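You operate a simulated robot arm through the tools that you are given. There is no shell and no other tool. Be economical: measure what you need, move in short steps, check, and stop when the job is done.

The job below is to be done with a simulated two-armed robot. You get a single attempt, and the scene is never put back.

JOB
Shim the bearing till PLAY reads 0.0 mm.
Fine: the machine is locked out; try its start button first. Lever with the green knob to SLACK while the brass shims go in, back to RUN after.

It is judged by the outcome, as a careful person would: the job done as asked, and still so three seconds after it is handed in. It fails if anything else is knocked over, pushed out of place, dropped, spilled or broken.

ROBOT AND FRAMES
Two 7-joint arms with two-finger parallel grippers on one trunk, on a base that drives. Base frame: it is fixed to the floor where the robot stands at the start and does not move with it; the origin is under the middle of the robot, x ahead of it, y to its left, z up; the surface under the hand at the start is at about z = 44. Readings come in cm, rad, newtons and seconds.
The left shoulder is at the start at [3.3, 14.3, 133.3], the right one opposite. Places, roughly: black hand wheel [10, 120, 90]; lever with the green knob [10, 120, 60]; machine isolator [40, 10, 110]; machine reset button [50, 0, 90]; machine start button [50, 0, 100]; orange turn handle [20, 100, 90]; play plate [20, 110, 60]; thick brass shim [20, 100, 60]; thin brass shim [10, 110, 60]. Payload 1.57 kg a hand.
The TCP of each hand is the grasp point between the finger pads, 3 cm short of the fingertips. In the tool frame z runs along the fingers and y along their closing line. The gripper opens to 8 cm. The fingers are 1.7 cm wide and 1.2 cm thick; the gripper's body (4 by 8.2 cm) begins 8 cm behind the TCP.
Orientation is that of the tool frame in the base frame, as [roll, pitch, yaw] about the fixed x, y, z axes, in that order (R = Rz(yaw) Ry(pitch) Rx(roll)). With the fingers straight down and closing along the base's y, the tool's x points along the base's -x, its y along +y and its z along -z.

CONTROLS
- The arms move only by the tool move_arm. It takes "left_moves", "right_moves" or both (then of equal length, played together; a hand with none holds still); each is a list of rows, each a list of 7 numbers: the shift along the tool's x, y, z in units of 40 mm (1.0 is 40 mm), then the turn, a rotation vector about the tool's x, y, z in units of 4 degrees (1.0 is 4 degrees), then the finger opening in cm, from 0 to 8. In form: [[dx, dy, dz, wx, wy, wz, gripper], ...]. A call has 1 to 8 rows; each row shifts and turns the commanded pose from where the row before left it, along the tool's axes as they then stand. A call with a number of a shift or a turn outside -1 to 1 is refused whole. A row lasts 0.2 s, in which the tool goes at most 5 cm and 0.15 rad; a call with a longer step from one row to the next is refused whole, and so is a gripper value outside its range. Where a pose cannot be reached the arm comes as near as it can. A force on the tool above 40 N (or 10 N above the force at the start of the call, whichever is more), or a blocked arm, ends the call early, and 0.2 s more pass. Each finger travels about 4.5 cm/s and halts on what it meets, pressing with about 21 N; the grip force reading is that of the motor and also rises with nothing between the fingers. The clock runs only during rows and for 0.2 s after the last one: add rows that do not move to give the fingers time. It gives the time, the measured TCP pose, the force on the tool (base axes), the opening and the grip force at its end, in the units of the frame above (readings bear some noise), with the torque about the TCP (base axes, N m) and any sound that the robot's microphone picked up.
- Cameras (640 x 400 px; columns grow to the right, rows downward): "scene" is now at [20.54, 1.79, 124.54]; the picture's right is [0.13, -0.99, -0.01], its down [-0.28, -0.03, -0.96] and it looks along [0.95, 0.12, -0.28] (base axes); focal length 214 px, centre (320, 200). "left" rides on the left gripper at [7.2, 0.7, -12.2] in its tool frame; the picture's right is [-0.09, 1.00, 0.00], its down [-0.84, -0.08, -0.54] and it looks along [-0.54, -0.05, 0.84] (tool axes); focal length 238 px, centre (320, 200). "right" rides on the right gripper at [7.2, -0.7, -12.2] in its tool frame; the picture's right is [0.09, 1.00, 0.00], its down [-0.84, 0.08, -0.54] and it looks along [-0.54, 0.05, 0.84] (tool axes); focal length 238 px, centre (320, 200). There is no depth. A picture from a camera that has moved, and an enlarged one, comes with that camera's place and axes in the base frame and with its lens.
- get_image(camera): a new picture of that camera. The clock stands still meanwhile.
- raise_lower(by): slides the trunk up (or, below 0, down) by that many cm; the arms and the scene camera ride with it, the base frame stays. It gives what a move gives, with no picture.
- drive_base(legs): drives the robot by 1 to 6 legs, each [ahead, left, turn to the left] in cm, cm and rad, along the robot's own axes; the way and the turn of a leg run together, so that a leg with both is an arc; at most 150 cm and 3.142 rad a leg. The arms and the cameras ride along, it lands a little off, and it stops where it bumps. It gives what a move gives.
- turn_head(pan, tilt): turns the head with the scene camera to pan (to the left, within 1.047 rad either way) and tilt (down, from -0.506 to 1.204), counted from straight ahead of the robot. It gives what a move gives.
- inspect(camera, box): a new picture of the part [left, top, right, bottom] of that camera's present view, enlarged. The clock stands still meanwhile.
- close_job(): hands the job in; it is judged then, once.

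Work in short steps. Places have to be worked out from the pictures, the camera data and where the tool is seen: move nearer, look again, correct. Check each grasp and each placing, and mend what went wrong. You have 120 turns and 100 pictures in all, those below and enlarged ones among them. Open the grippers and draw the arms clear of the work before you hand the job in, unless the task says otherwise; then end with one line.

The tools are called after "Request:" as name(argument=value, ...) on one line, values as JSON. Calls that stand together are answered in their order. move_arm: Moves the arms, as the interface text tells. Its arguments: {"type":"object","properties":{"left_moves":{"type":"array","items":{"type":"array","items":{"type":"number"}}},"right_moves":{"type":"array","items":{"type":"array","items":{"type":"number"}}}},"required":[]} The other tools are called the same way: raise_lower (by) slides the trunk up or down; drive_base (legs) drives the base; turn_head (pan, tilt) turns the head that bears the scene camera; get_image (camera) takes a picture; inspect (camera, box) takes an enlarged picture of a part of a camera's view; close_job () hands the job in.

At the start:

```text
clock: 0.0
left_position: [37.35, 13.96, 123.03]
left_tcp_rot: [3.133, -0.243, -3.129]
left_force: [-31.7, -19.9, 353.5]
left_wrist_torque: [12.13, 0.69, 1.34]
left_finger_gap: 6.56
left_gripper_force: 0.1
right_position: [39.45, -16.31, 122.74]
right_tcp_rot: [3.132, -0.099, 3.134]
right_force: [0.1, 0.6, -0.5]
right_wrist_torque: [-0.05, -0.03, 0.02]
right_finger_gap: 7.99
right_gripper_force: 0.1
trunk travel left (down, up): [-70.0, 54.0]
robot x, y, heading: [-0.18, 0.3, 0.002]
head pan, tilt: [0.126, 0.311]
```

scene: 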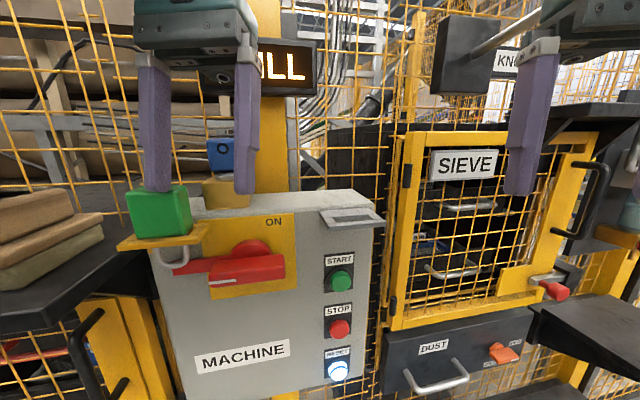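
right: 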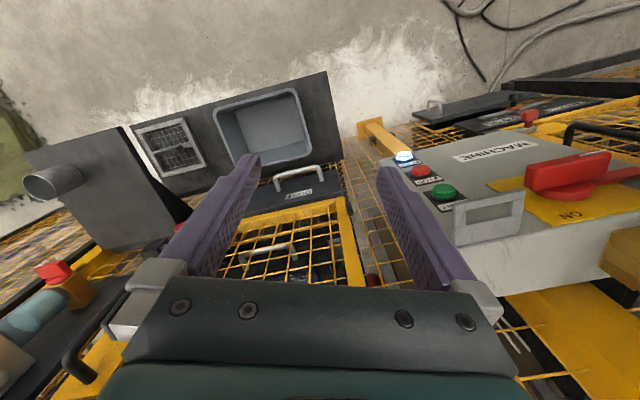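
left: 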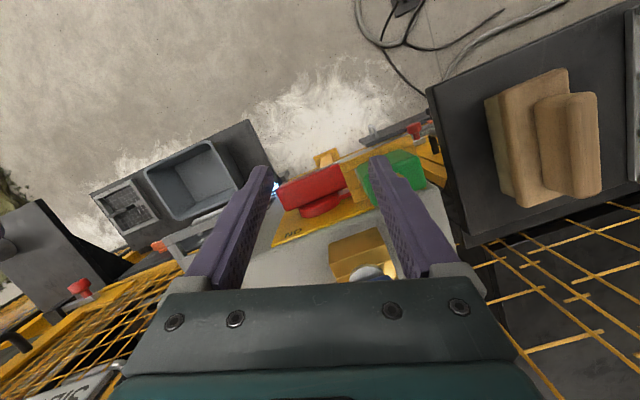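

The left hand reads a large upward force (about 350 N) at rest, and the isolator seems to stand at ON even though the machine is said to be locked out. I'll look closer at both before moving anything.

Request:
inspect(camera="scene", box=[110, 130, 400, 400])

Request:
inspect(camera="left", box=[240, 100, 480, 300])

```text
1.48 times, centred on (255, 265) of scene
camera zoom: at [20.54, 1.79, 124.54], right [0.13, -0.99, -0.01], down [-0.28, -0.03, -0.96], along [0.95, 0.12, -0.28], focal length 318 px, centre (416, 104)
```

zoom: 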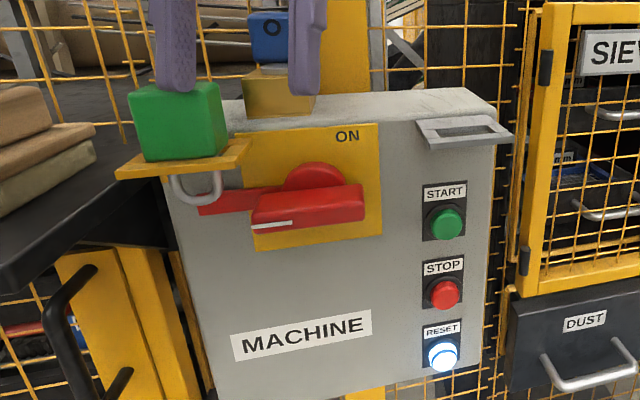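

```text
2.00 times, centred on (360, 200) of left
camera zoom: at [33.32, 14.44, 136.57], right [0.08, 1.0, -0.01], down [0.94, -0.07, 0.32], along [0.32, -0.04, -0.95], focal length 477 px, centre (240, 200)
```

zoom: 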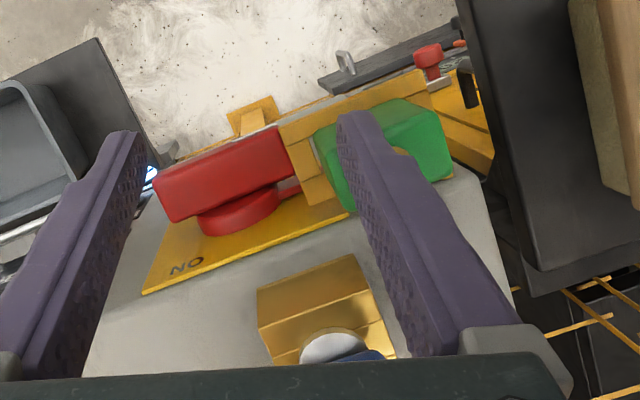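

The isolator handle lies horizontal (ON is upward), with a green padlock on its hasp. So it is off and locked, and the left finger rests on that padlock. I'll lift the left hand gently straight back along its fingers.

Request:
move_arm(left_moves=[[0, 0, -0.4, 0, 0, 0, 6.56], [0, 0, -0.5, 0, 0, 0, 6.56], [0, 0, -0.5, 0, 0, 0, 6.56]])

```text
clock: 0.7
left_position: [34.76, 13.83, 119.28]
left_tcp_rot: [-3.134, -0.472, -3.114]
left_force: [-8.1, -15.0, 56.6]
left_wrist_torque: [2.37, -0.55, 0.15]
left_finger_gap: 5.28
left_gripper_force: 0.0
right_position: [38.13, -17.11, 121.37]
right_tcp_rot: [-3.139, -0.122, 3.131]
right_force: [-0.6, 0.6, -1.1]
right_wrist_torque: [-0.01, 0.01, 0.0]
right_finger_gap: 8.01
right_gripper_force: 0.1
trunk travel left (down, up): [-70.0, 54.0]
robot x, y, heading: [-0.02, 0.1, 0.001]
head pan, tilt: [0.126, 0.311]
stopped in row 3 (left hand): the arm was blocked; the commanded pose is now the measured one
```

The hand sank and slid back rather than rising. I'll look before moving again.

Request:
get_image(camera="scene")

Request:
get_image(camera="left")

```text
94 pictures are left
camera scene: at [19.28, 1.08, 123.37], right [0.12, -0.99, 0.0], down [-0.3, -0.04, -0.95], along [0.95, 0.12, -0.3], focal length 214 px, centre (320, 200)
```

scene: 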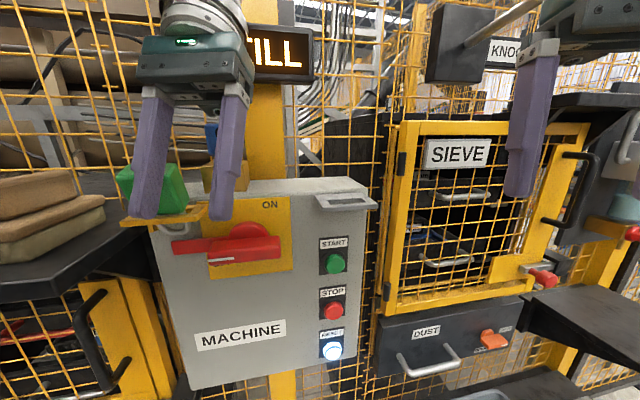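

```text
93 pictures are left
camera left: at [33.89, 14.65, 133.65], right [0.05, 1.0, -0.05], down [0.99, -0.05, 0.11], along [0.1, -0.05, -0.99], focal length 238 px, centre (320, 200)
```

left: 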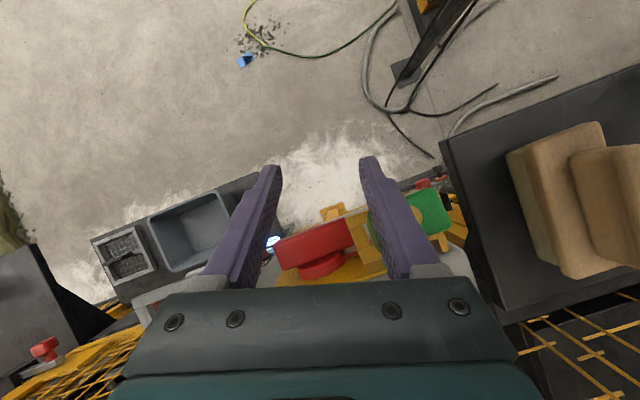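

The left fingers are now just in front of the hasp, still pressed upward from below. I'll raise the trunk a little to unload them, then back off.

Request:
raise_lower(by=4)

```text
clock: 1.5
left_position: [34.69, 14.04, 123.44]
left_tcp_rot: [-3.139, -0.466, -3.108]
left_force: [-0.4, -1.0, 1.0]
left_wrist_torque: [-0.01, 0.01, -0.02]
left_finger_gap: 6.57
left_gripper_force: 0.1
right_position: [37.92, -17.19, 125.48]
right_tcp_rot: [-3.14, -0.123, 3.134]
right_force: [-0.8, -0.1, 0.1]
right_wrist_torque: [-0.01, 0.01, -0.04]
right_finger_gap: 8.02
right_gripper_force: 0.1
trunk travel left (down, up): [-74.0, 50.0]
robot x, y, heading: [-0.19, 0.08, -0.001]
head pan, tilt: [0.126, 0.311]
```

The left hand is free now. I'll back off 20 cm and check that the padlock and isolator are undisturbed.

Request:
drive_base(legs=[[-20, 0, 0]])

Request:
get_image(camera="scene")

Request:
inspect(camera="scene", box=[140, 130, 400, 330])

```text
clock: 3.1
left_position: [14.54, 14.26, 123.39]
left_tcp_rot: [-3.138, -0.465, -3.102]
left_force: [-0.4, 0.6, 0.3]
left_wrist_torque: [-0.02, 0.02, 0.02]
left_finger_gap: 6.55
left_gripper_force: 0.0
right_position: [18.14, -16.93, 125.43]
right_tcp_rot: [-3.14, -0.122, 3.141]
right_force: [-0.3, 0.3, 0.1]
right_wrist_torque: [0.02, 0.03, -0.01]
right_finger_gap: 8.0
right_gripper_force: 0.1
trunk travel left (down, up): [-74.0, 50.0]
robot x, y, heading: [-20.0, -0.22, 0.013]
head pan, tilt: [0.126, 0.311]
```

```text
92 pictures are left
camera scene: at [-0.94, 1.19, 127.5], right [0.13, -0.99, 0.0], down [-0.3, -0.04, -0.95], along [0.94, 0.13, -0.31], focal length 214 px, centre (320, 200)
```

scene: 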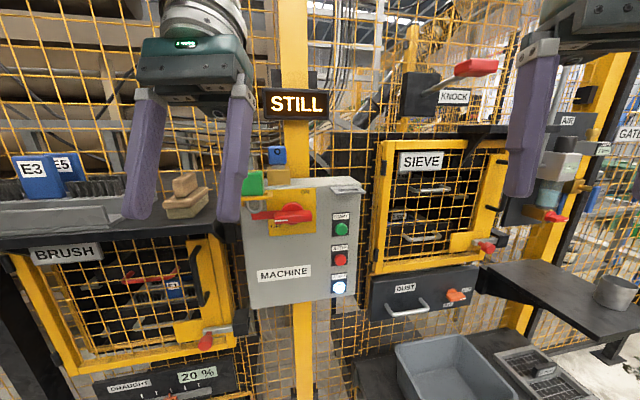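

```text
2.00 times, centred on (270, 230) of scene
camera zoom: at [-0.94, 1.19, 127.5], right [0.13, -0.99, 0.0], down [-0.3, -0.04, -0.95], along [0.94, 0.13, -0.31], focal length 429 px, centre (420, 140)
```

zoom: 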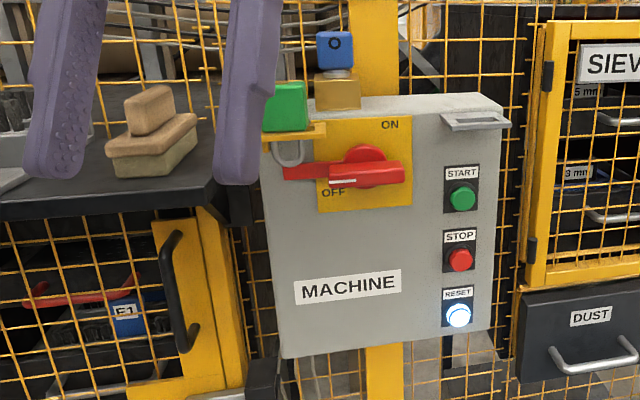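

The isolator is at OFF, with the green padlock on its hasp and the sign reading STILL. The start button works out near [49, 2.5, 103.5]. I'll tilt the right hand forward with closed fingers for the test press and bring the left hand upright.

Request:
move_arm(right_moves=[[0, 0, 0, 0, -1, 0, 6], [0, 0, 0, 0, -1, 0, 4], [0, 0, 0, 0, -1, 0, 2], [0, 0, 0, 0, -1, 0, 0], [0, 0, 0, 0, -1, 0, 0], [0, 0, 0, 0, -1, 0, 0], [0, 0, 0, 0, -1, 0, 0], [0, 0, 0, 0, -1, 0, 0]], left_moves=[[0, 0, 0, 0, -1, 0, 6], [0, 0, 0, 0, -1, 0, 4], [0, 0, 0, 0, -1, 0, 2], [0, 0, 0, 0, -1, 0, 0], [0, 0, 0, 0, -1, 0, 0], [0, 0, 0, 0, -1, 0, 0], [0, 0, 0, 0, -1, 0, 0], [0, 0, 0, 0, 0, 0, 0]])

Request:
move_arm(right_moves=[[0, 0, 0, 0, -1, 0, 0], [0, 0, 0, 0, -1, 0, 0], [0, 0, 0, 0, -1, 0, 0], [0, 0, 0, 0, -1, 0, 0], [0, 0, 0, 0, -1, 0, 0], [0, 0, 0, 0, -1, 0, 0], [0, 0, 0, 0, -1, 0, 0], [0, 0, 0, 0, -1, 0, 0]])

Request:
turn_head(pan=1.04, tilt=0.4)

Request:
get_image(camera="scene")

```text
clock: 5.1
left_position: [14.54, 14.43, 123.25]
left_tcp_rot: [-3.14, 0.019, -3.097]
left_force: [1.0, 0.0, -0.3]
left_wrist_torque: [0.03, 0.01, -0.01]
left_finger_gap: 0.0
left_gripper_force: 20.8
right_position: [17.21, -17.71, 122.19]
right_tcp_rot: [-3.089, 0.347, -3.14]
right_force: [-0.1, 0.3, -0.1]
right_wrist_torque: [-0.04, -0.03, 0.0]
right_finger_gap: 0.0
right_gripper_force: 21.0
trunk travel left (down, up): [-74.0, 50.0]
robot x, y, heading: [-20.05, -0.03, 0.009]
head pan, tilt: [0.126, 0.311]
stopped in row 8 (right hand): the arm was blocked; the commanded pose is now the measured one
```

```text
clock: 6.9
left_position: [14.48, 14.23, 123.26]
left_tcp_rot: [-3.141, 0.019, -3.099]
left_force: [0.3, 0.3, 0.7]
left_wrist_torque: [0.0, 0.02, 0.0]
left_finger_gap: 0.02
left_gripper_force: 21.2
right_position: [17.62, -17.53, 122.29]
right_tcp_rot: [-3.064, 0.908, -3.097]
right_force: [-0.4, -0.2, -0.1]
right_wrist_torque: [0.0, 0.0, 0.01]
right_finger_gap: 0.0
right_gripper_force: 20.9
right hand out of reach, approached as far as the arm can: row 8
trunk travel left (down, up): [-74.0, 50.0]
robot x, y, heading: [-19.77, 0.01, 0.008]
head pan, tilt: [0.126, 0.311]
```

```text
clock: 8.1
left_position: [14.55, 14.28, 123.15]
left_tcp_rot: [-3.141, 0.019, -3.101]
left_force: [0.6, 0.1, 0.4]
left_wrist_torque: [0.01, 0.01, 0.02]
left_finger_gap: 0.01
left_gripper_force: 21.4
right_position: [17.65, -17.48, 122.39]
right_tcp_rot: [-3.063, 0.907, -3.096]
right_force: [0.4, -0.3, 0.4]
right_wrist_torque: [0.01, 0.03, 0.03]
right_finger_gap: 0.0
right_gripper_force: 21.4
trunk travel left (down, up): [-74.0, 50.0]
robot x, y, heading: [-20.21, -0.32, 0.008]
head pan, tilt: [1.04, 0.4]
```

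```text
90 pictures are left
camera scene: at [-5.55, 7.98, 126.68], right [0.87, -0.5, 0.0], down [-0.2, -0.34, -0.92], along [0.46, 0.8, -0.39], focal length 214 px, centre (320, 200)
```

scene: 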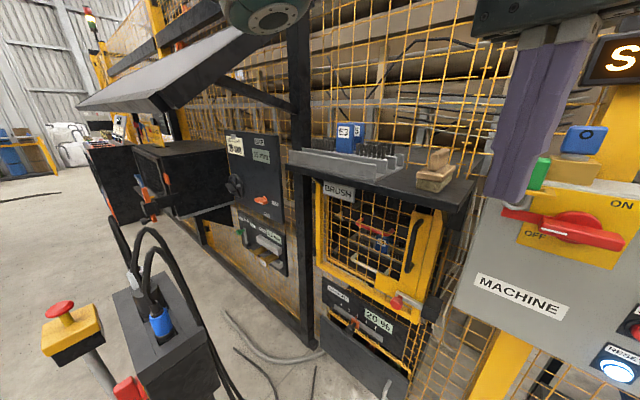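

The bearing station (hand wheel, orange handle) stands further left along the same line. First the test press: I'll pull the left hand back so it stays clear, lower the trunk to the button's height, and face the head forward.

Request:
move_arm(left_moves=[[0.8, 0, -0.5, 0, 0, 0, 0], [0.8, 0, -0.5, 0, 0, 0, 0], [0.8, 0, -0.5, 0, 0, 0, 0], [0.8, 0, -0.5, 0, 0, 0, 0]])

Request:
raise_lower(by=-17)

Request:
turn_head(pan=0.0, tilt=0.4)

Request:
drive_base(legs=[[0, 20, 0], [15, 0, 0]])

Request:
get_image(camera="scene")

Request:
get_image(camera="right")

```text
clock: 8.9
left_position: [2.9, 15.61, 122.3]
left_tcp_rot: [2.994, -0.246, -3.049]
left_force: [-0.2, -0.4, -0.8]
left_wrist_torque: [-0.03, 0.01, 0.04]
left_finger_gap: 0.01
left_gripper_force: 20.9
right_position: [17.67, -17.62, 122.32]
right_tcp_rot: [-3.064, 0.907, -3.097]
right_force: [-0.3, 0.3, 0.5]
right_wrist_torque: [0.02, 0.0, -0.02]
right_finger_gap: 0.0
right_gripper_force: 20.7
trunk travel left (down, up): [-74.0, 50.0]
robot x, y, heading: [-19.95, -0.26, 0.007]
head pan, tilt: [1.04, 0.4]
stopped in row 4 (left hand): the arm was blocked; the commanded pose is now the measured one
```

```text
clock: 10.9
left_position: [3.02, 15.46, 105.35]
left_tcp_rot: [2.994, -0.246, -3.051]
left_force: [0.0, 0.6, 0.3]
left_wrist_torque: [0.04, -0.02, 0.0]
left_finger_gap: 0.01
left_gripper_force: 20.5
right_position: [17.74, -17.62, 105.35]
right_tcp_rot: [-3.063, 0.905, -3.096]
right_force: [-0.7, 0.4, -0.5]
right_wrist_torque: [0.02, 0.02, 0.03]
right_finger_gap: 0.0
right_gripper_force: 21.3
trunk travel left (down, up): [-57.0, 67.0]
robot x, y, heading: [-20.07, -0.06, 0.009]
head pan, tilt: [1.04, 0.4]
```

```text
clock: 12.2
left_position: [2.84, 15.46, 105.28]
left_tcp_rot: [2.995, -0.246, -3.049]
left_force: [0.0, -0.1, 0.8]
left_wrist_torque: [0.03, 0.0, -0.04]
left_finger_gap: 0.02
left_gripper_force: 20.8
right_position: [17.55, -17.64, 105.41]
right_tcp_rot: [-3.064, 0.906, -3.097]
right_force: [-0.4, -0.4, 0.4]
right_wrist_torque: [-0.03, -0.02, -0.02]
right_finger_gap: 0.0
right_gripper_force: 21.1
trunk travel left (down, up): [-57.0, 67.0]
robot x, y, heading: [-20.01, 0.02, 0.005]
head pan, tilt: [0.0, 0.4]
```

```text
clock: 14.8
left_position: [18.34, 35.46, 105.36]
left_tcp_rot: [2.994, -0.246, -3.061]
left_force: [1.1, -0.2, 0.3]
left_wrist_torque: [0.0, 0.0, -0.01]
left_finger_gap: 0.0
left_gripper_force: 20.9
right_position: [32.67, 2.1, 105.34]
right_tcp_rot: [-3.063, 0.906, -3.108]
right_force: [-0.6, -0.2, -0.2]
right_wrist_torque: [0.01, 0.04, 0.01]
right_finger_gap: 0.0
right_gripper_force: 20.9
trunk travel left (down, up): [-57.0, 67.0]
robot x, y, heading: [-4.68, 20.26, -0.008]
head pan, tilt: [0.0, 0.4]
```

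```text
89 pictures are left
camera scene: at [14.28, 19.96, 109.67], right [-0.01, -1.0, 0.0], down [-0.39, 0.0, -0.92], along [0.92, -0.01, -0.39], focal length 214 px, centre (320, 200)
```

scene: 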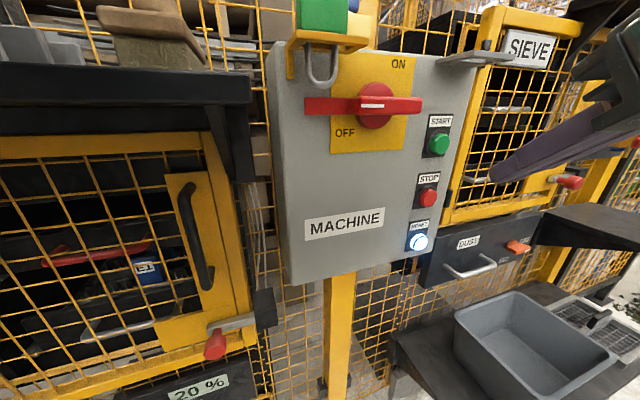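

```text
88 pictures are left
camera right: at [18.62, 2.01, 107.17], right [-0.03, 0.99, -0.12], down [0.09, 0.12, 0.99], along [1.0, 0.02, -0.1], focal length 238 px, centre (320, 200)
```

right: 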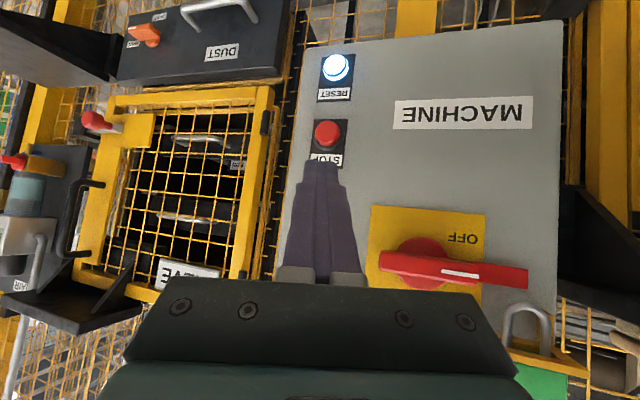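

The closed right fingertips are at about [35, 2.1, 103.5] and START is near [48, 2, 104.6], directly ahead. I'll raise 1 cm and drive 8 cm nearer.

Request:
raise_lower(by=1)

Request:
drive_base(legs=[[8, 0, 0]])

Request:
get_image(camera="scene")

Request:
get_image(camera="right")

```text
clock: 15.3
left_position: [18.21, 35.53, 106.42]
left_tcp_rot: [2.993, -0.247, -3.062]
left_force: [-0.6, -0.3, -0.2]
left_wrist_torque: [-0.01, 0.02, -0.02]
left_finger_gap: 0.02
left_gripper_force: 21.2
right_position: [32.62, 2.12, 106.42]
right_tcp_rot: [-3.065, 0.905, -3.108]
right_force: [0.3, 0.7, 0.1]
right_wrist_torque: [-0.02, 0.01, 0.0]
right_finger_gap: 0.0
right_gripper_force: 20.7
trunk travel left (down, up): [-58.0, 66.0]
robot x, y, heading: [-4.93, 19.94, -0.01]
head pan, tilt: [0.0, 0.4]
```

```text
clock: 16.2
left_position: [19.01, 35.34, 105.94]
left_tcp_rot: [2.983, -0.258, -3.036]
left_force: [-0.8, 0.4, -0.2]
left_wrist_torque: [-0.03, 0.04, 0.0]
left_finger_gap: 0.0
left_gripper_force: 21.2
right_position: [33.68, 1.99, 105.94]
right_tcp_rot: [-3.06, 0.891, -3.094]
right_force: [-0.4, 0.6, -0.4]
right_wrist_torque: [0.02, -0.04, -0.01]
right_finger_gap: 0.0
right_gripper_force: 20.8
trunk travel left (down, up): [-58.0, 66.0]
robot x, y, heading: [-2.63, 19.98, 0.007]
head pan, tilt: [0.0, 0.4]
stopped in leg 1: the robot was blocked; the commanded pose is now the measured one
```

```text
87 pictures are left
camera scene: at [15.19, 19.59, 110.41], right [0.01, -1.0, 0.0], down [-0.4, -0.01, -0.92], along [0.92, 0.0, -0.4], focal length 214 px, centre (320, 200)
```

scene: 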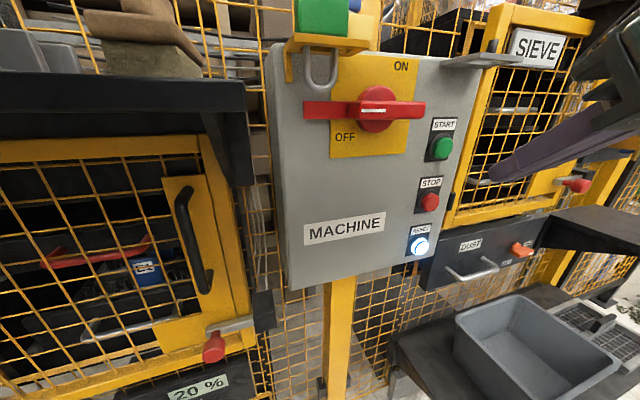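

```text
86 pictures are left
camera right: at [19.73, 1.7, 107.92], right [-0.04, 0.99, -0.12], down [0.1, 0.13, 0.99], along [0.99, 0.03, -0.11], focal length 238 px, centre (320, 200)
```

right: 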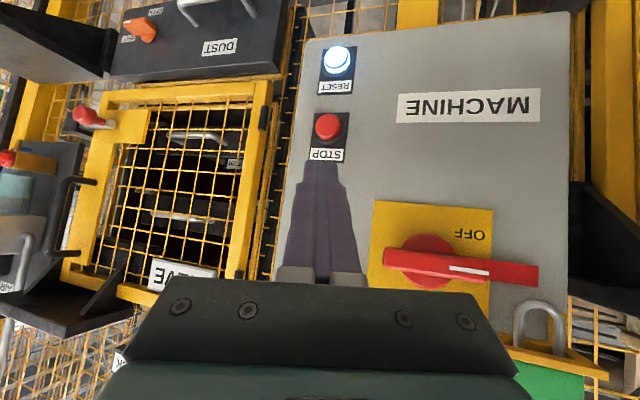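

The base bumped something at x ≈ -2.6, so I'll back off 2 cm and reach the remaining ~12 cm with the arm, along base x.

Request:
drive_base(legs=[[-2, 0, 0]])

Request:
move_arm(right_moves=[[-0.31, 0, 0.39, 0, 0, 0, 0], [-0.31, 0, 0.39, 0, 0, 0, 0], [-0.31, 0, 0.39, 0, 0, 0, 0], [-0.31, 0, 0.39, 0, 0, 0, 0]])

```text
clock: 17.0
left_position: [18.42, 35.57, 106.19]
left_tcp_rot: [2.985, -0.246, -3.042]
left_force: [-1.6, 0.2, 0.8]
left_wrist_torque: [0.01, -0.01, -0.01]
left_finger_gap: 0.01
left_gripper_force: 21.2
right_position: [32.97, 2.15, 106.34]
right_tcp_rot: [-3.064, 0.907, -3.101]
right_force: [-0.7, -0.8, 1.0]
right_wrist_torque: [0.04, -0.03, 0.02]
right_finger_gap: 0.02
right_gripper_force: 21.2
trunk travel left (down, up): [-58.0, 66.0]
robot x, y, heading: [-4.58, 19.97, -0.0]
head pan, tilt: [0.0, 0.4]
```

```text
clock: 18.0
left_position: [18.52, 35.65, 106.4]
left_tcp_rot: [2.983, -0.247, -3.042]
left_force: [0.1, -0.5, 0.5]
left_wrist_torque: [0.01, 0.0, 0.0]
left_finger_gap: 0.0
left_gripper_force: 21.2
right_position: [40.97, 2.12, 106.51]
right_tcp_rot: [-3.063, 0.905, -3.099]
right_force: [-0.3, 0.4, 0.3]
right_wrist_torque: [0.02, -0.02, -0.04]
right_finger_gap: 0.0
right_gripper_force: 20.9
trunk travel left (down, up): [-58.0, 66.0]
robot x, y, heading: [-4.77, 19.84, 0.004]
head pan, tilt: [0.0, 0.4]
```

The tip is now near x = 43.3. I'll check its alignment with START.

Request:
inspect(camera="scene", box=[380, 80, 560, 240])

Request:
get_image(camera="right")

```text
2.50 times, centred on (470, 160) of scene
camera zoom: at [14.51, 19.92, 110.68], right [0.0, -1.0, 0.0], down [-0.39, 0.0, -0.92], along [0.92, 0.0, -0.39], focal length 536 px, centre (-55, 300)
```

zoom: 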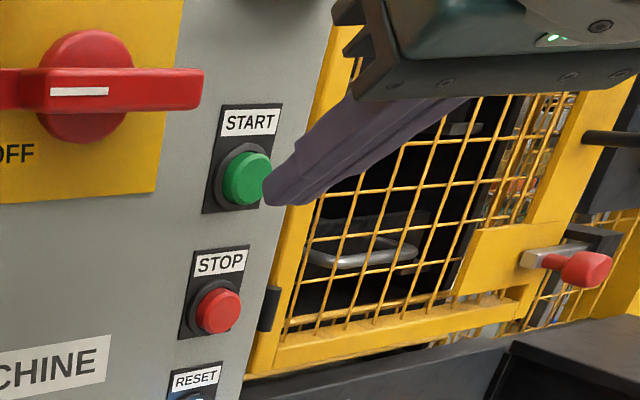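

```text
84 pictures are left
camera right: at [26.98, 1.88, 108.31], right [-0.04, 0.99, -0.12], down [0.09, 0.12, 0.99], along [1.0, 0.03, -0.09], focal length 238 px, centre (320, 200)
```

right: 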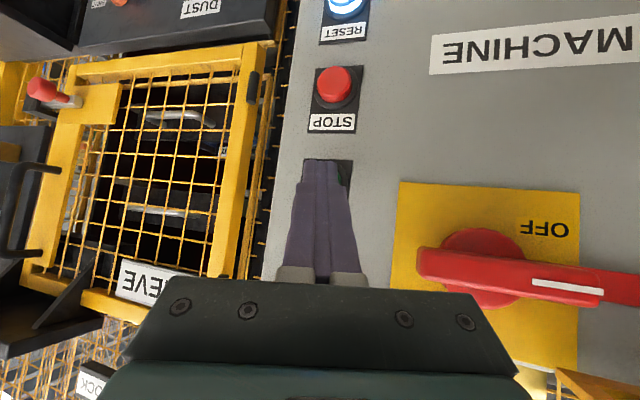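

The tip is level with START but about 0.7 cm to its right. I'll shift left and press forward in small steps.

Request:
move_arm(right_moves=[[0, 0.18, 0, 0, 0, 0, 0], [-0.22, 0, 0.27, 0, 0, 0, 0], [-0.16, 0, 0.2, 0, 0, 0, 0], [-0.1, 0, 0.12, 0, 0, 0, 0], [-0.1, 0, 0.12, 0, 0, 0, 0], [-0.1, 0, 0.12, 0, 0, 0, 0], [-0.1, 0, 0.12, 0, 0, 0, 0]])

Request:
inspect(camera="scene", box=[380, 80, 560, 240])

```text
clock: 19.1
left_position: [18.03, 35.54, 106.15]
left_tcp_rot: [2.985, -0.253, -3.044]
left_force: [-1.0, 0.4, 0.9]
left_wrist_torque: [0.01, 0.01, -0.05]
left_finger_gap: 0.0
left_gripper_force: 20.7
right_position: [43.57, 2.88, 106.35]
right_tcp_rot: [-3.064, 0.896, -3.095]
right_force: [-28.1, -2.6, 5.6]
right_wrist_torque: [-0.06, 0.11, 0.06]
right_finger_gap: 0.0
right_gripper_force: 21.1
trunk travel left (down, up): [-58.0, 66.0]
robot x, y, heading: [-4.9, 19.63, 0.002]
head pan, tilt: [0.0, 0.4]
heard: click
stopped in row 5 (right hand): the force on the tool passed its limit at 44 N (the readings are from after the stop); the commanded pose is now the measured one
```

```text
2.50 times, centred on (470, 160) of scene
camera zoom: at [13.99, 19.78, 110.59], right [0.0, -1.0, 0.0], down [-0.39, 0.0, -0.92], along [0.92, 0.0, -0.39], focal length 536 px, centre (-55, 300)
```

zoom: 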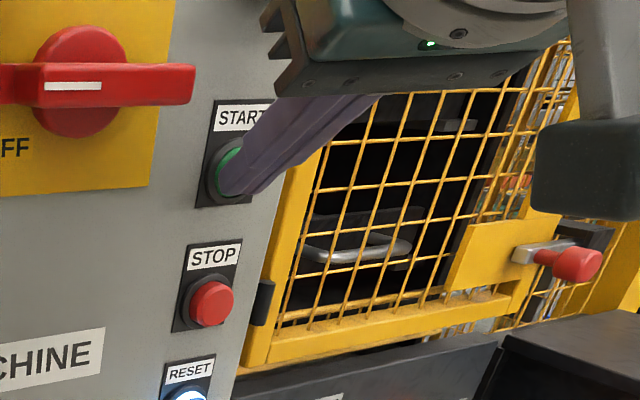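

Button clicked home and I heard no machine running. I'll draw the hand back and look at the sign to confirm it stays STILL.

Request:
move_arm(right_moves=[[0.31, 0, -0.39, 0, 0, 0, 0], [0.31, 0, -0.39, 0, 0, 0, 0], [0.31, 0, -0.39, 0, 0, 0, 0], [0.31, 0, -0.39, 0, 0, 0, 0], [0.31, 0, -0.39, 0, 0, 0, 0]])

Request:
drive_base(legs=[[-30, 0, 0]])

Request:
turn_head(pan=0.2, tilt=0.1)

Request:
get_image(camera="scene")

```text
clock: 20.3
left_position: [18.43, 35.68, 106.27]
left_tcp_rot: [2.985, -0.246, -3.043]
left_force: [0.2, 0.0, 0.8]
left_wrist_torque: [-0.02, 0.01, 0.01]
left_finger_gap: 0.01
left_gripper_force: 21.3
right_position: [34.09, 3.13, 106.58]
right_tcp_rot: [-3.066, 0.903, -3.097]
right_force: [0.4, 0.5, -0.4]
right_wrist_torque: [-0.01, -0.01, 0.01]
right_finger_gap: 0.0
right_gripper_force: 21.3
trunk travel left (down, up): [-58.0, 66.0]
robot x, y, heading: [-4.74, 20.13, 0.004]
head pan, tilt: [0.0, 0.4]
```

```text
clock: 22.4
left_position: [-11.96, 35.62, 106.24]
left_tcp_rot: [2.985, -0.245, -3.045]
left_force: [-0.2, 0.3, -0.2]
left_wrist_torque: [0.02, 0.05, 0.04]
left_finger_gap: 0.0
left_gripper_force: 20.9
right_position: [3.74, 2.95, 106.67]
right_tcp_rot: [-3.067, 0.908, -3.098]
right_force: [0.3, -0.7, 0.5]
right_wrist_torque: [0.0, 0.02, 0.0]
right_finger_gap: 0.0
right_gripper_force: 20.8
trunk travel left (down, up): [-58.0, 66.0]
robot x, y, heading: [-34.96, 19.92, 0.003]
head pan, tilt: [0.0, 0.4]
```

```text
clock: 23.2
left_position: [-11.82, 35.64, 106.24]
left_tcp_rot: [2.985, -0.246, -3.043]
left_force: [0.6, 0.0, -0.3]
left_wrist_torque: [-0.03, 0.03, -0.02]
left_finger_gap: 0.01
left_gripper_force: 21.5
right_position: [3.83, 2.99, 106.63]
right_tcp_rot: [-3.067, 0.906, -3.098]
right_force: [0.7, 0.1, 0.3]
right_wrist_torque: [0.02, 0.0, 0.01]
right_finger_gap: 0.0
right_gripper_force: 20.8
trunk travel left (down, up): [-58.0, 66.0]
robot x, y, heading: [-35.11, 19.79, -0.0]
head pan, tilt: [0.201, 0.099]
```

```text
82 pictures are left
camera scene: at [-16.14, 21.69, 113.46], right [0.2, -0.98, 0.0], down [-0.1, -0.02, -0.99], along [0.97, 0.2, -0.1], focal length 214 px, centre (320, 200)
```

scene: 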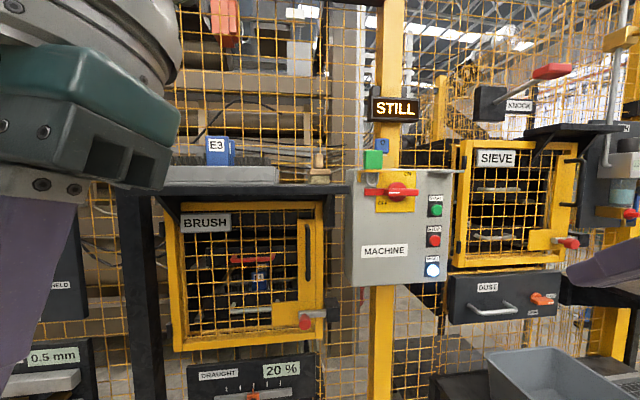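

The sign stays STILL, so the lockout is proven. Next I'll look left to plan the way to the bearing station.

Request:
turn_head(pan=1.04, tilt=0.6)

Request:
get_image(camera="scene")

```text
clock: 24.3
left_position: [-11.92, 35.62, 106.28]
left_tcp_rot: [2.985, -0.245, -3.043]
left_force: [0.0, 0.3, -0.1]
left_wrist_torque: [-0.03, 0.02, -0.02]
left_finger_gap: 0.0
left_gripper_force: 20.9
right_position: [3.75, 2.99, 106.69]
right_tcp_rot: [-3.066, 0.904, -3.097]
right_force: [-0.1, -0.4, -0.6]
right_wrist_torque: [-0.03, 0.02, 0.02]
right_finger_gap: 0.02
right_gripper_force: 21.1
trunk travel left (down, up): [-58.0, 66.0]
robot x, y, heading: [-34.8, 20.16, 0.005]
head pan, tilt: [1.04, 0.6]
```

```text
81 pictures are left
camera scene: at [-20.69, 27.47, 108.86], right [0.86, -0.51, 0.0], down [-0.29, -0.49, -0.83], along [0.42, 0.71, -0.56], focal length 214 px, centre (320, 200)
```

scene: 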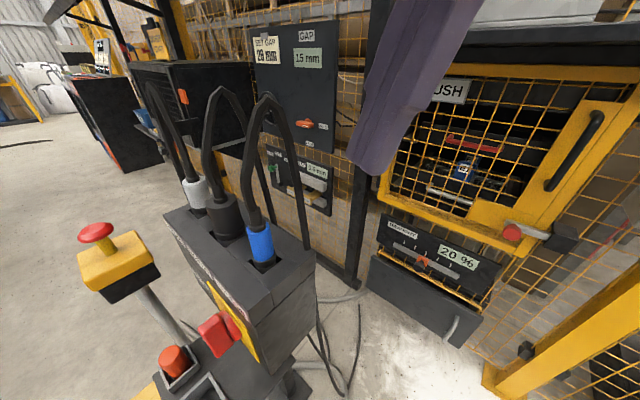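

A pedestal with an e-stop and cables stands around [-35..-8, 40..65], between me and the bearing station. I'll move away from it and turn to see the floor behind before going round.

Request:
drive_base(legs=[[0, -20, 0], [0, 0, -1.57]])

Request:
turn_head(pan=-0.9, tilt=0.5)

Request:
get_image(camera="scene")

```text
clock: 29.6
left_position: [-17.78, -22.23, 106.29]
left_tcp_rot: [2.986, -0.247, 1.733]
left_force: [-0.2, 0.0, 0.0]
left_wrist_torque: [0.01, -0.02, 0.01]
left_finger_gap: 0.0
left_gripper_force: 21.4
right_position: [-49.39, -40.05, 106.66]
right_tcp_rot: [-3.065, 0.906, 1.678]
right_force: [0.3, -0.1, -0.4]
right_wrist_torque: [0.04, -0.01, -0.01]
right_finger_gap: 0.0
right_gripper_force: 20.8
trunk travel left (down, up): [-58.0, 66.0]
robot x, y, heading: [-35.07, -0.21, -1.507]
head pan, tilt: [1.04, 0.6]
```

```text
clock: 31.5
left_position: [-17.79, -22.28, 106.29]
left_tcp_rot: [2.984, -0.247, 1.731]
left_force: [0.3, 0.0, 0.9]
left_wrist_torque: [0.04, 0.0, -0.01]
left_finger_gap: 0.0
left_gripper_force: 20.5
right_position: [-49.28, -40.02, 106.61]
right_tcp_rot: [-3.067, 0.905, 1.678]
right_force: [0.2, -0.6, 0.0]
right_wrist_torque: [0.0, 0.02, 0.02]
right_finger_gap: 0.0
right_gripper_force: 20.9
trunk travel left (down, up): [-58.0, 66.0]
robot x, y, heading: [-35.05, -0.2, -1.503]
head pan, tilt: [-0.901, 0.499]
```

```text
80 pictures are left
camera scene: at [-41.25, -16.28, 109.76], right [-0.67, 0.74, 0.0], down [0.36, 0.32, -0.88], along [-0.65, -0.59, -0.48], focal length 214 px, centre (320, 200)
```

scene: 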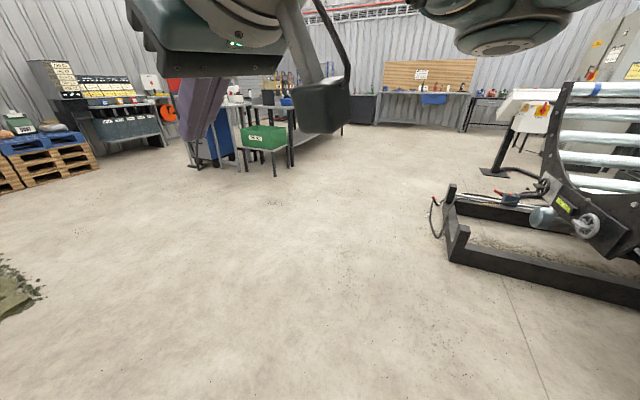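

The floor behind is open (the conveyor is ~2 m off). I'll go to about x = -100 and turn to face along +y to see the lane beside the pedestal.

Request:
drive_base(legs=[[0, -65, 0], [0, 0, 3.07]])

Request:
turn_head(pan=-0.4, tilt=0.5)

Request:
get_image(camera="scene")

```text
clock: 42.2
left_position: [-114.07, 19.72, 106.3]
left_tcp_rot: [2.985, -0.246, -1.547]
left_force: [0.2, 0.2, 0.7]
left_wrist_torque: [-0.01, -0.01, 0.01]
left_finger_gap: 0.0
left_gripper_force: 20.8
right_position: [-80.46, 33.05, 106.66]
right_tcp_rot: [-3.066, 0.907, -1.603]
right_force: [-0.3, -0.4, 0.3]
right_wrist_torque: [-0.03, 0.01, 0.0]
right_finger_gap: 0.01
right_gripper_force: 20.9
trunk travel left (down, up): [-58.0, 66.0]
robot x, y, heading: [-100.07, -4.38, 1.496]
head pan, tilt: [-0.901, 0.499]
```

```text
clock: 43.1
left_position: [-114.03, 19.76, 106.33]
left_tcp_rot: [2.984, -0.246, -1.546]
left_force: [-0.5, -0.7, -0.7]
left_wrist_torque: [0.03, -0.04, -0.01]
left_finger_gap: 0.0
left_gripper_force: 20.6
right_position: [-80.55, 33.13, 106.76]
right_tcp_rot: [-3.066, 0.906, -1.601]
right_force: [-0.1, 0.4, -0.5]
right_wrist_torque: [0.0, 0.0, 0.03]
right_finger_gap: 0.01
right_gripper_force: 21.0
trunk travel left (down, up): [-58.0, 66.0]
robot x, y, heading: [-100.23, -4.42, 1.495]
head pan, tilt: [-0.4, 0.499]
```

```text
79 pictures are left
camera scene: at [-95.38, 13.6, 109.76], right [0.89, -0.46, 0.0], down [-0.22, -0.43, -0.88], along [0.4, 0.78, -0.48], focal length 214 px, centre (320, 200)
```

scene: 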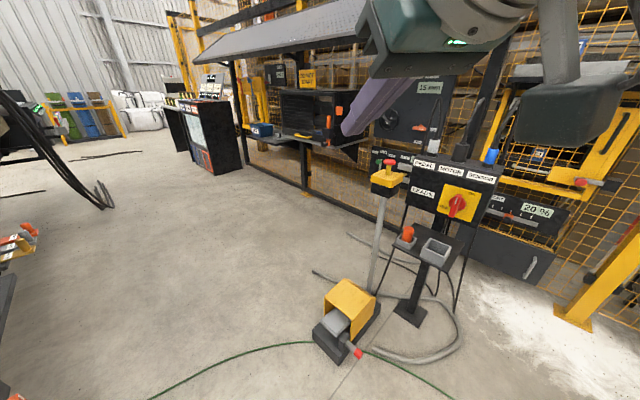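

The lane at x ≈ -100 is clear; the pedestal and foot pedal stay right of it. I'll drive along it to y ≈ 110 and turn to face the bearing station.

Request:
drive_base(legs=[[114, 0, 0], [0, 0, -1.5]])

Request:
turn_head(pan=0.0, tilt=0.4)

Request:
get_image(camera="scene")

```text
clock: 52.9
left_position: [-68.19, 130.27, 106.28]
left_tcp_rot: [2.986, -0.247, -3.057]
left_force: [0.7, 0.3, 0.1]
left_wrist_torque: [0.0, 0.01, -0.01]
left_finger_gap: 0.0
left_gripper_force: 21.0
right_position: [-52.82, 97.51, 106.66]
right_tcp_rot: [-3.067, 0.905, -3.111]
right_force: [0.7, -0.4, -0.6]
right_wrist_torque: [-0.03, 0.0, 0.01]
right_finger_gap: 0.02
right_gripper_force: 21.3
trunk travel left (down, up): [-58.0, 66.0]
robot x, y, heading: [-91.54, 114.87, -0.009]
head pan, tilt: [-0.4, 0.499]
```

```text
clock: 53.7
left_position: [-68.26, 130.38, 106.35]
left_tcp_rot: [2.984, -0.246, -3.057]
left_force: [0.6, -0.5, 0.0]
left_wrist_torque: [0.0, 0.02, -0.05]
left_finger_gap: 0.01
left_gripper_force: 21.6
right_position: [-52.78, 97.61, 106.65]
right_tcp_rot: [-3.066, 0.904, -3.109]
right_force: [0.7, 0.5, -0.1]
right_wrist_torque: [0.01, -0.03, 0.01]
right_finger_gap: 0.0
right_gripper_force: 21.1
trunk travel left (down, up): [-58.0, 66.0]
robot x, y, heading: [-91.04, 114.77, -0.011]
head pan, tilt: [0.0, 0.4]
```

```text
78 pictures are left
camera scene: at [-72.34, 114.64, 110.67], right [-0.01, -1.0, 0.0], down [-0.39, 0.0, -0.92], along [0.92, -0.01, -0.39], focal length 214 px, centre (320, 200)
```

scene: 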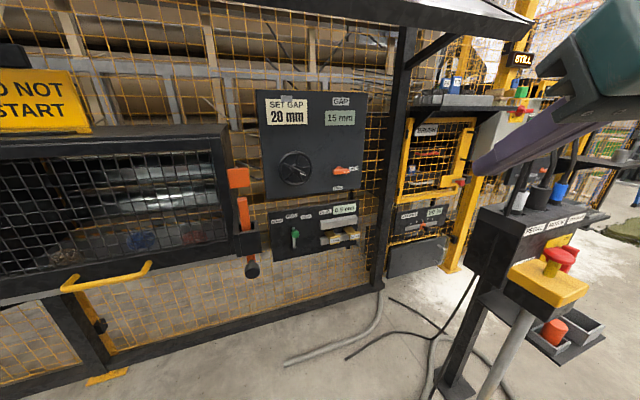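

Request:
inspect(camera="scene", box=[230, 80, 400, 270])

```text
2.11 times, centred on (315, 175) of scene
camera zoom: at [-72.34, 114.64, 110.67], right [-0.01, -1.0, 0.0], down [-0.39, 0.0, -0.92], along [0.92, -0.01, -0.39], focal length 452 px, centre (330, 253)
```

zoom: 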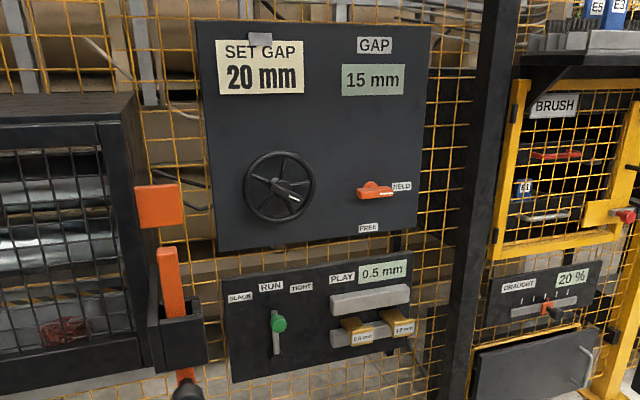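

PLAY reads 0.5 mm now. The fence line slants by about 23°, so I'll turn to face it, move nearer but stay left of the e-stop pedestal, and lower the trunk.

Request:
drive_base(legs=[[30, -6, 0], [0, 0, 0.42]])

Request:
raise_lower(by=-30)

Request:
get_image(camera="scene")

```text
clock: 55.8
left_position: [-39.55, 124.31, 106.22]
left_tcp_rot: [2.983, -0.249, -3.052]
left_force: [0.7, -0.9, -0.2]
left_wrist_torque: [0.02, 0.03, 0.01]
left_finger_gap: 0.0
left_gripper_force: 21.6
right_position: [-24.21, 91.59, 106.56]
right_tcp_rot: [-3.065, 0.901, -3.107]
right_force: [-0.3, -0.7, 0.9]
right_wrist_torque: [0.0, 0.01, -0.01]
right_finger_gap: 0.01
right_gripper_force: 21.4
trunk travel left (down, up): [-58.0, 66.0]
robot x, y, heading: [-62.36, 109.16, -0.003]
head pan, tilt: [0.0, 0.4]
stopped in leg 1: the robot was blocked; the commanded pose is now the measured one
```

```text
clock: 58.8
left_position: [-39.16, 124.36, 76.24]
left_tcp_rot: [2.985, -0.245, -3.054]
left_force: [0.2, 0.2, -1.1]
left_wrist_torque: [0.0, -0.02, -0.03]
left_finger_gap: 0.0
left_gripper_force: 21.2
right_position: [-23.68, 91.52, 76.65]
right_tcp_rot: [-3.064, 0.905, -3.109]
right_force: [0.6, -0.6, -0.1]
right_wrist_torque: [0.01, -0.02, 0.02]
right_finger_gap: 0.02
right_gripper_force: 21.3
trunk travel left (down, up): [-28.0, 96.0]
robot x, y, heading: [-62.44, 108.97, -0.009]
head pan, tilt: [0.0, 0.4]
```

```text
76 pictures are left
camera scene: at [-43.3, 108.61, 80.68], right [-0.01, -1.0, 0.0], down [-0.39, 0.0, -0.92], along [0.92, -0.01, -0.39], focal length 214 px, centre (320, 200)
```

scene: 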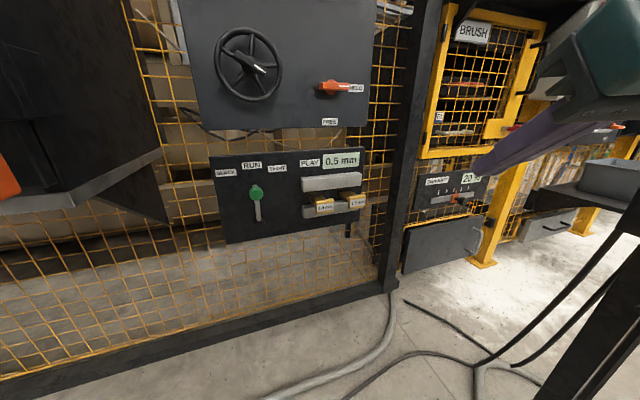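

The base stopped slightly early. I'll tilt the head down to see what is in front of it.

Request:
turn_head(pan=-0.5, tilt=1.0)

Request:
get_image(camera="scene")

```text
clock: 59.8
left_position: [-39.14, 124.22, 76.26]
left_tcp_rot: [2.984, -0.246, -3.054]
left_force: [0.4, 0.2, -0.1]
left_wrist_torque: [-0.02, -0.02, -0.03]
left_finger_gap: 0.01
left_gripper_force: 21.2
right_position: [-23.7, 91.63, 76.71]
right_tcp_rot: [-3.065, 0.905, -3.108]
right_force: [0.8, -0.6, 0.5]
right_wrist_torque: [-0.01, -0.01, 0.02]
right_finger_gap: 0.0
right_gripper_force: 20.8
trunk travel left (down, up): [-28.0, 96.0]
robot x, y, heading: [-62.18, 108.67, -0.008]
head pan, tilt: [-0.499, 1.0]
```

```text
75 pictures are left
camera scene: at [-46.47, 105.31, 75.66], right [-0.49, -0.87, 0.0], down [-0.73, 0.41, -0.54], along [0.47, -0.26, -0.84], focal length 214 px, centre (320, 200)
```

scene: 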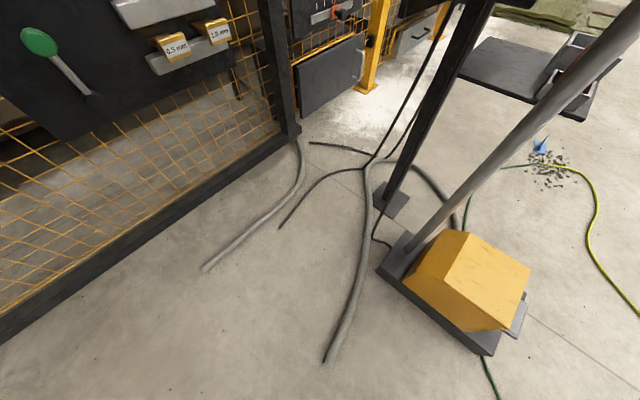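

The foot pedal is just right of the base, so it was probably what I touched. I'll move left off it, come forward a bit and turn slightly towards the panel.

Request:
drive_base(legs=[[0, 11, 0], [10, 0, 0], [0, 0, 0.2]])

Request:
turn_head(pan=-0.1, tilt=0.4)

Request:
get_image(camera="scene")

```text
clock: 60.9
left_position: [-39.26, 131.68, 76.34]
left_tcp_rot: [2.991, -0.254, -3.067]
left_force: [0.0, 0.0, 0.6]
left_wrist_torque: [0.01, -0.05, 0.0]
left_finger_gap: 0.0
left_gripper_force: 21.5
right_position: [-23.76, 99.35, 76.61]
right_tcp_rot: [-3.066, 0.904, -3.108]
right_force: [-0.1, 0.0, -0.3]
right_wrist_torque: [0.01, -0.01, -0.02]
right_finger_gap: 0.0
right_gripper_force: 20.7
trunk travel left (down, up): [-28.0, 96.0]
robot x, y, heading: [-62.45, 116.07, -0.008]
head pan, tilt: [-0.499, 1.0]
stopped in leg 1: the force on the tool passed its limit at 74 N (the readings are from after the stop); the commanded pose is now the measured one
```

```text
clock: 61.9
left_position: [-39.34, 131.52, 76.26]
left_tcp_rot: [2.992, -0.254, -3.066]
left_force: [0.4, -0.2, 0.4]
left_wrist_torque: [0.0, -0.06, 0.01]
left_finger_gap: 0.02
left_gripper_force: 21.3
right_position: [-23.74, 99.17, 76.67]
right_tcp_rot: [-3.065, 0.905, -3.107]
right_force: [0.0, -0.1, -0.6]
right_wrist_torque: [0.0, 0.0, -0.01]
right_finger_gap: 0.0
right_gripper_force: 20.9
trunk travel left (down, up): [-28.0, 96.0]
robot x, y, heading: [-62.27, 116.4, -0.007]
head pan, tilt: [-0.099, 0.4]
```

```text
74 pictures are left
camera scene: at [-43.3, 115.24, 80.67], right [-0.11, -0.99, 0.0], down [-0.39, 0.04, -0.92], along [0.92, -0.1, -0.39], focal length 214 px, centre (320, 200)
```

scene: 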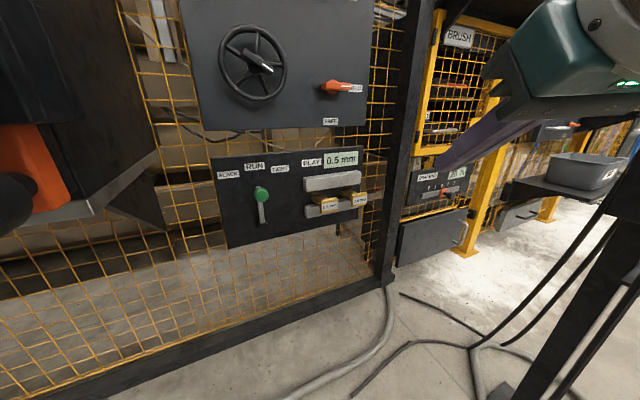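

The left hand met something on its left (the orange item by the neighbouring cage). I'll look with the left camera.

Request:
get_image(camera="left")

Request:
turn_head(pan=0.7, tilt=0.2)

Request:
get_image(camera="scene")

```text
73 pictures are left
camera left: at [-43.07, 130.22, 89.89], right [0.05, 0.99, 0.12], down [0.95, -0.09, 0.3], along [0.31, 0.1, -0.95], focal length 238 px, centre (320, 200)
```

left: 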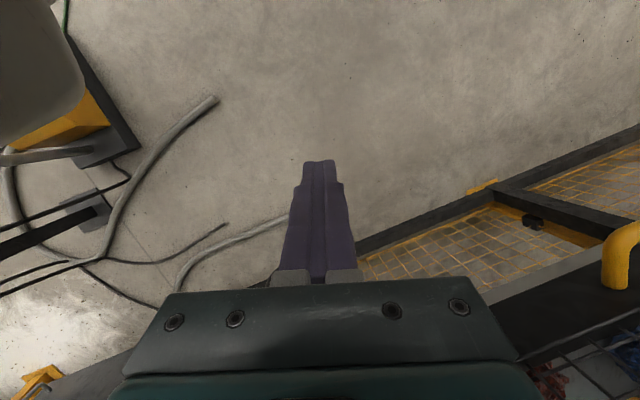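

```text
clock: 63.0
left_position: [-39.29, 131.59, 76.27]
left_tcp_rot: [2.993, -0.253, -3.067]
left_force: [-0.9, 0.1, -1.0]
left_wrist_torque: [0.01, -0.05, -0.05]
left_finger_gap: 0.0
left_gripper_force: 21.4
right_position: [-23.66, 99.12, 76.6]
right_tcp_rot: [-3.066, 0.907, -3.107]
right_force: [-0.2, -0.1, -0.2]
right_wrist_torque: [0.0, 0.0, 0.01]
right_finger_gap: 0.02
right_gripper_force: 20.6
trunk travel left (down, up): [-28.0, 96.0]
robot x, y, heading: [-61.77, 116.24, -0.011]
head pan, tilt: [0.7, 0.201]
```

```text
72 pictures are left
camera scene: at [-45.32, 122.18, 82.53], right [0.64, -0.77, 0.0], down [-0.15, -0.13, -0.98], along [0.76, 0.62, -0.2], focal length 214 px, centre (320, 200)
```

scene: 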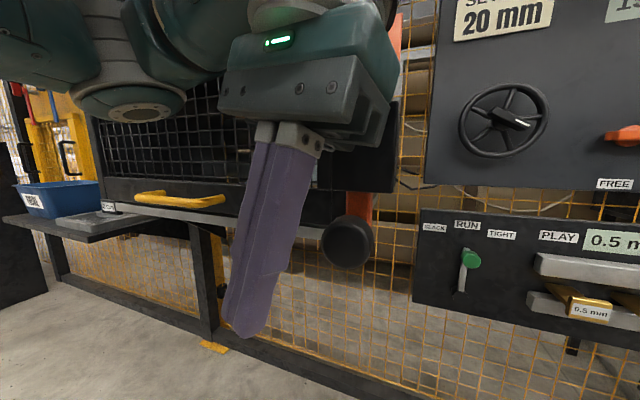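

The left hand is up against the neighbouring cage's corner. I'll back up 10 cm and put the left hand low, where there is only the plain fence.

Request:
drive_base(legs=[[-10, 0, 0]])

Request:
move_arm(left_moves=[[0, -0.2, 0.9, 0, -0.5, 0, 0], [0, -0.2, 0.9, 0, -0.5, 0, 0], [0, -0.2, 0.9, 0, -0.5, 0, 0], [0, -0.2, 0.9, 0, -0.5, 0, 0], [0, -0.2, 0.9, 0, -0.5, 0, 0], [0, -0.2, 0.9, 0, -0.5, 0, 0], [0, -0.2, 0.9, 0, -0.5, 0, 0], [0, 0, 0, 0, 0, 0, 0]])

```text
clock: 64.2
left_position: [-49.31, 131.73, 76.19]
left_tcp_rot: [2.993, -0.253, -3.065]
left_force: [0.6, 0.2, -0.3]
left_wrist_torque: [0.02, -0.01, 0.04]
left_finger_gap: 0.0
left_gripper_force: 20.6
right_position: [-33.45, 99.29, 76.78]
right_tcp_rot: [-3.066, 0.905, -3.106]
right_force: [0.1, -0.2, 0.2]
right_wrist_torque: [-0.02, 0.01, -0.01]
right_finger_gap: 0.0
right_gripper_force: 20.5
trunk travel left (down, up): [-28.0, 96.0]
robot x, y, heading: [-72.28, 116.19, -0.009]
head pan, tilt: [0.7, 0.201]
```

```text
clock: 66.0
left_position: [-53.13, 129.57, 50.73]
left_tcp_rot: [2.997, -0.011, -3.103]
left_force: [-0.4, -0.3, -0.3]
left_wrist_torque: [0.01, 0.01, 0.0]
left_finger_gap: 0.0
left_gripper_force: 21.4
right_position: [-33.67, 99.19, 76.64]
right_tcp_rot: [-3.065, 0.905, -3.107]
right_force: [0.8, 0.0, 0.3]
right_wrist_torque: [0.02, 0.02, 0.01]
right_finger_gap: 0.01
right_gripper_force: 20.9
trunk travel left (down, up): [-28.0, 96.0]
robot x, y, heading: [-72.02, 116.16, -0.006]
head pan, tilt: [0.7, 0.201]
```

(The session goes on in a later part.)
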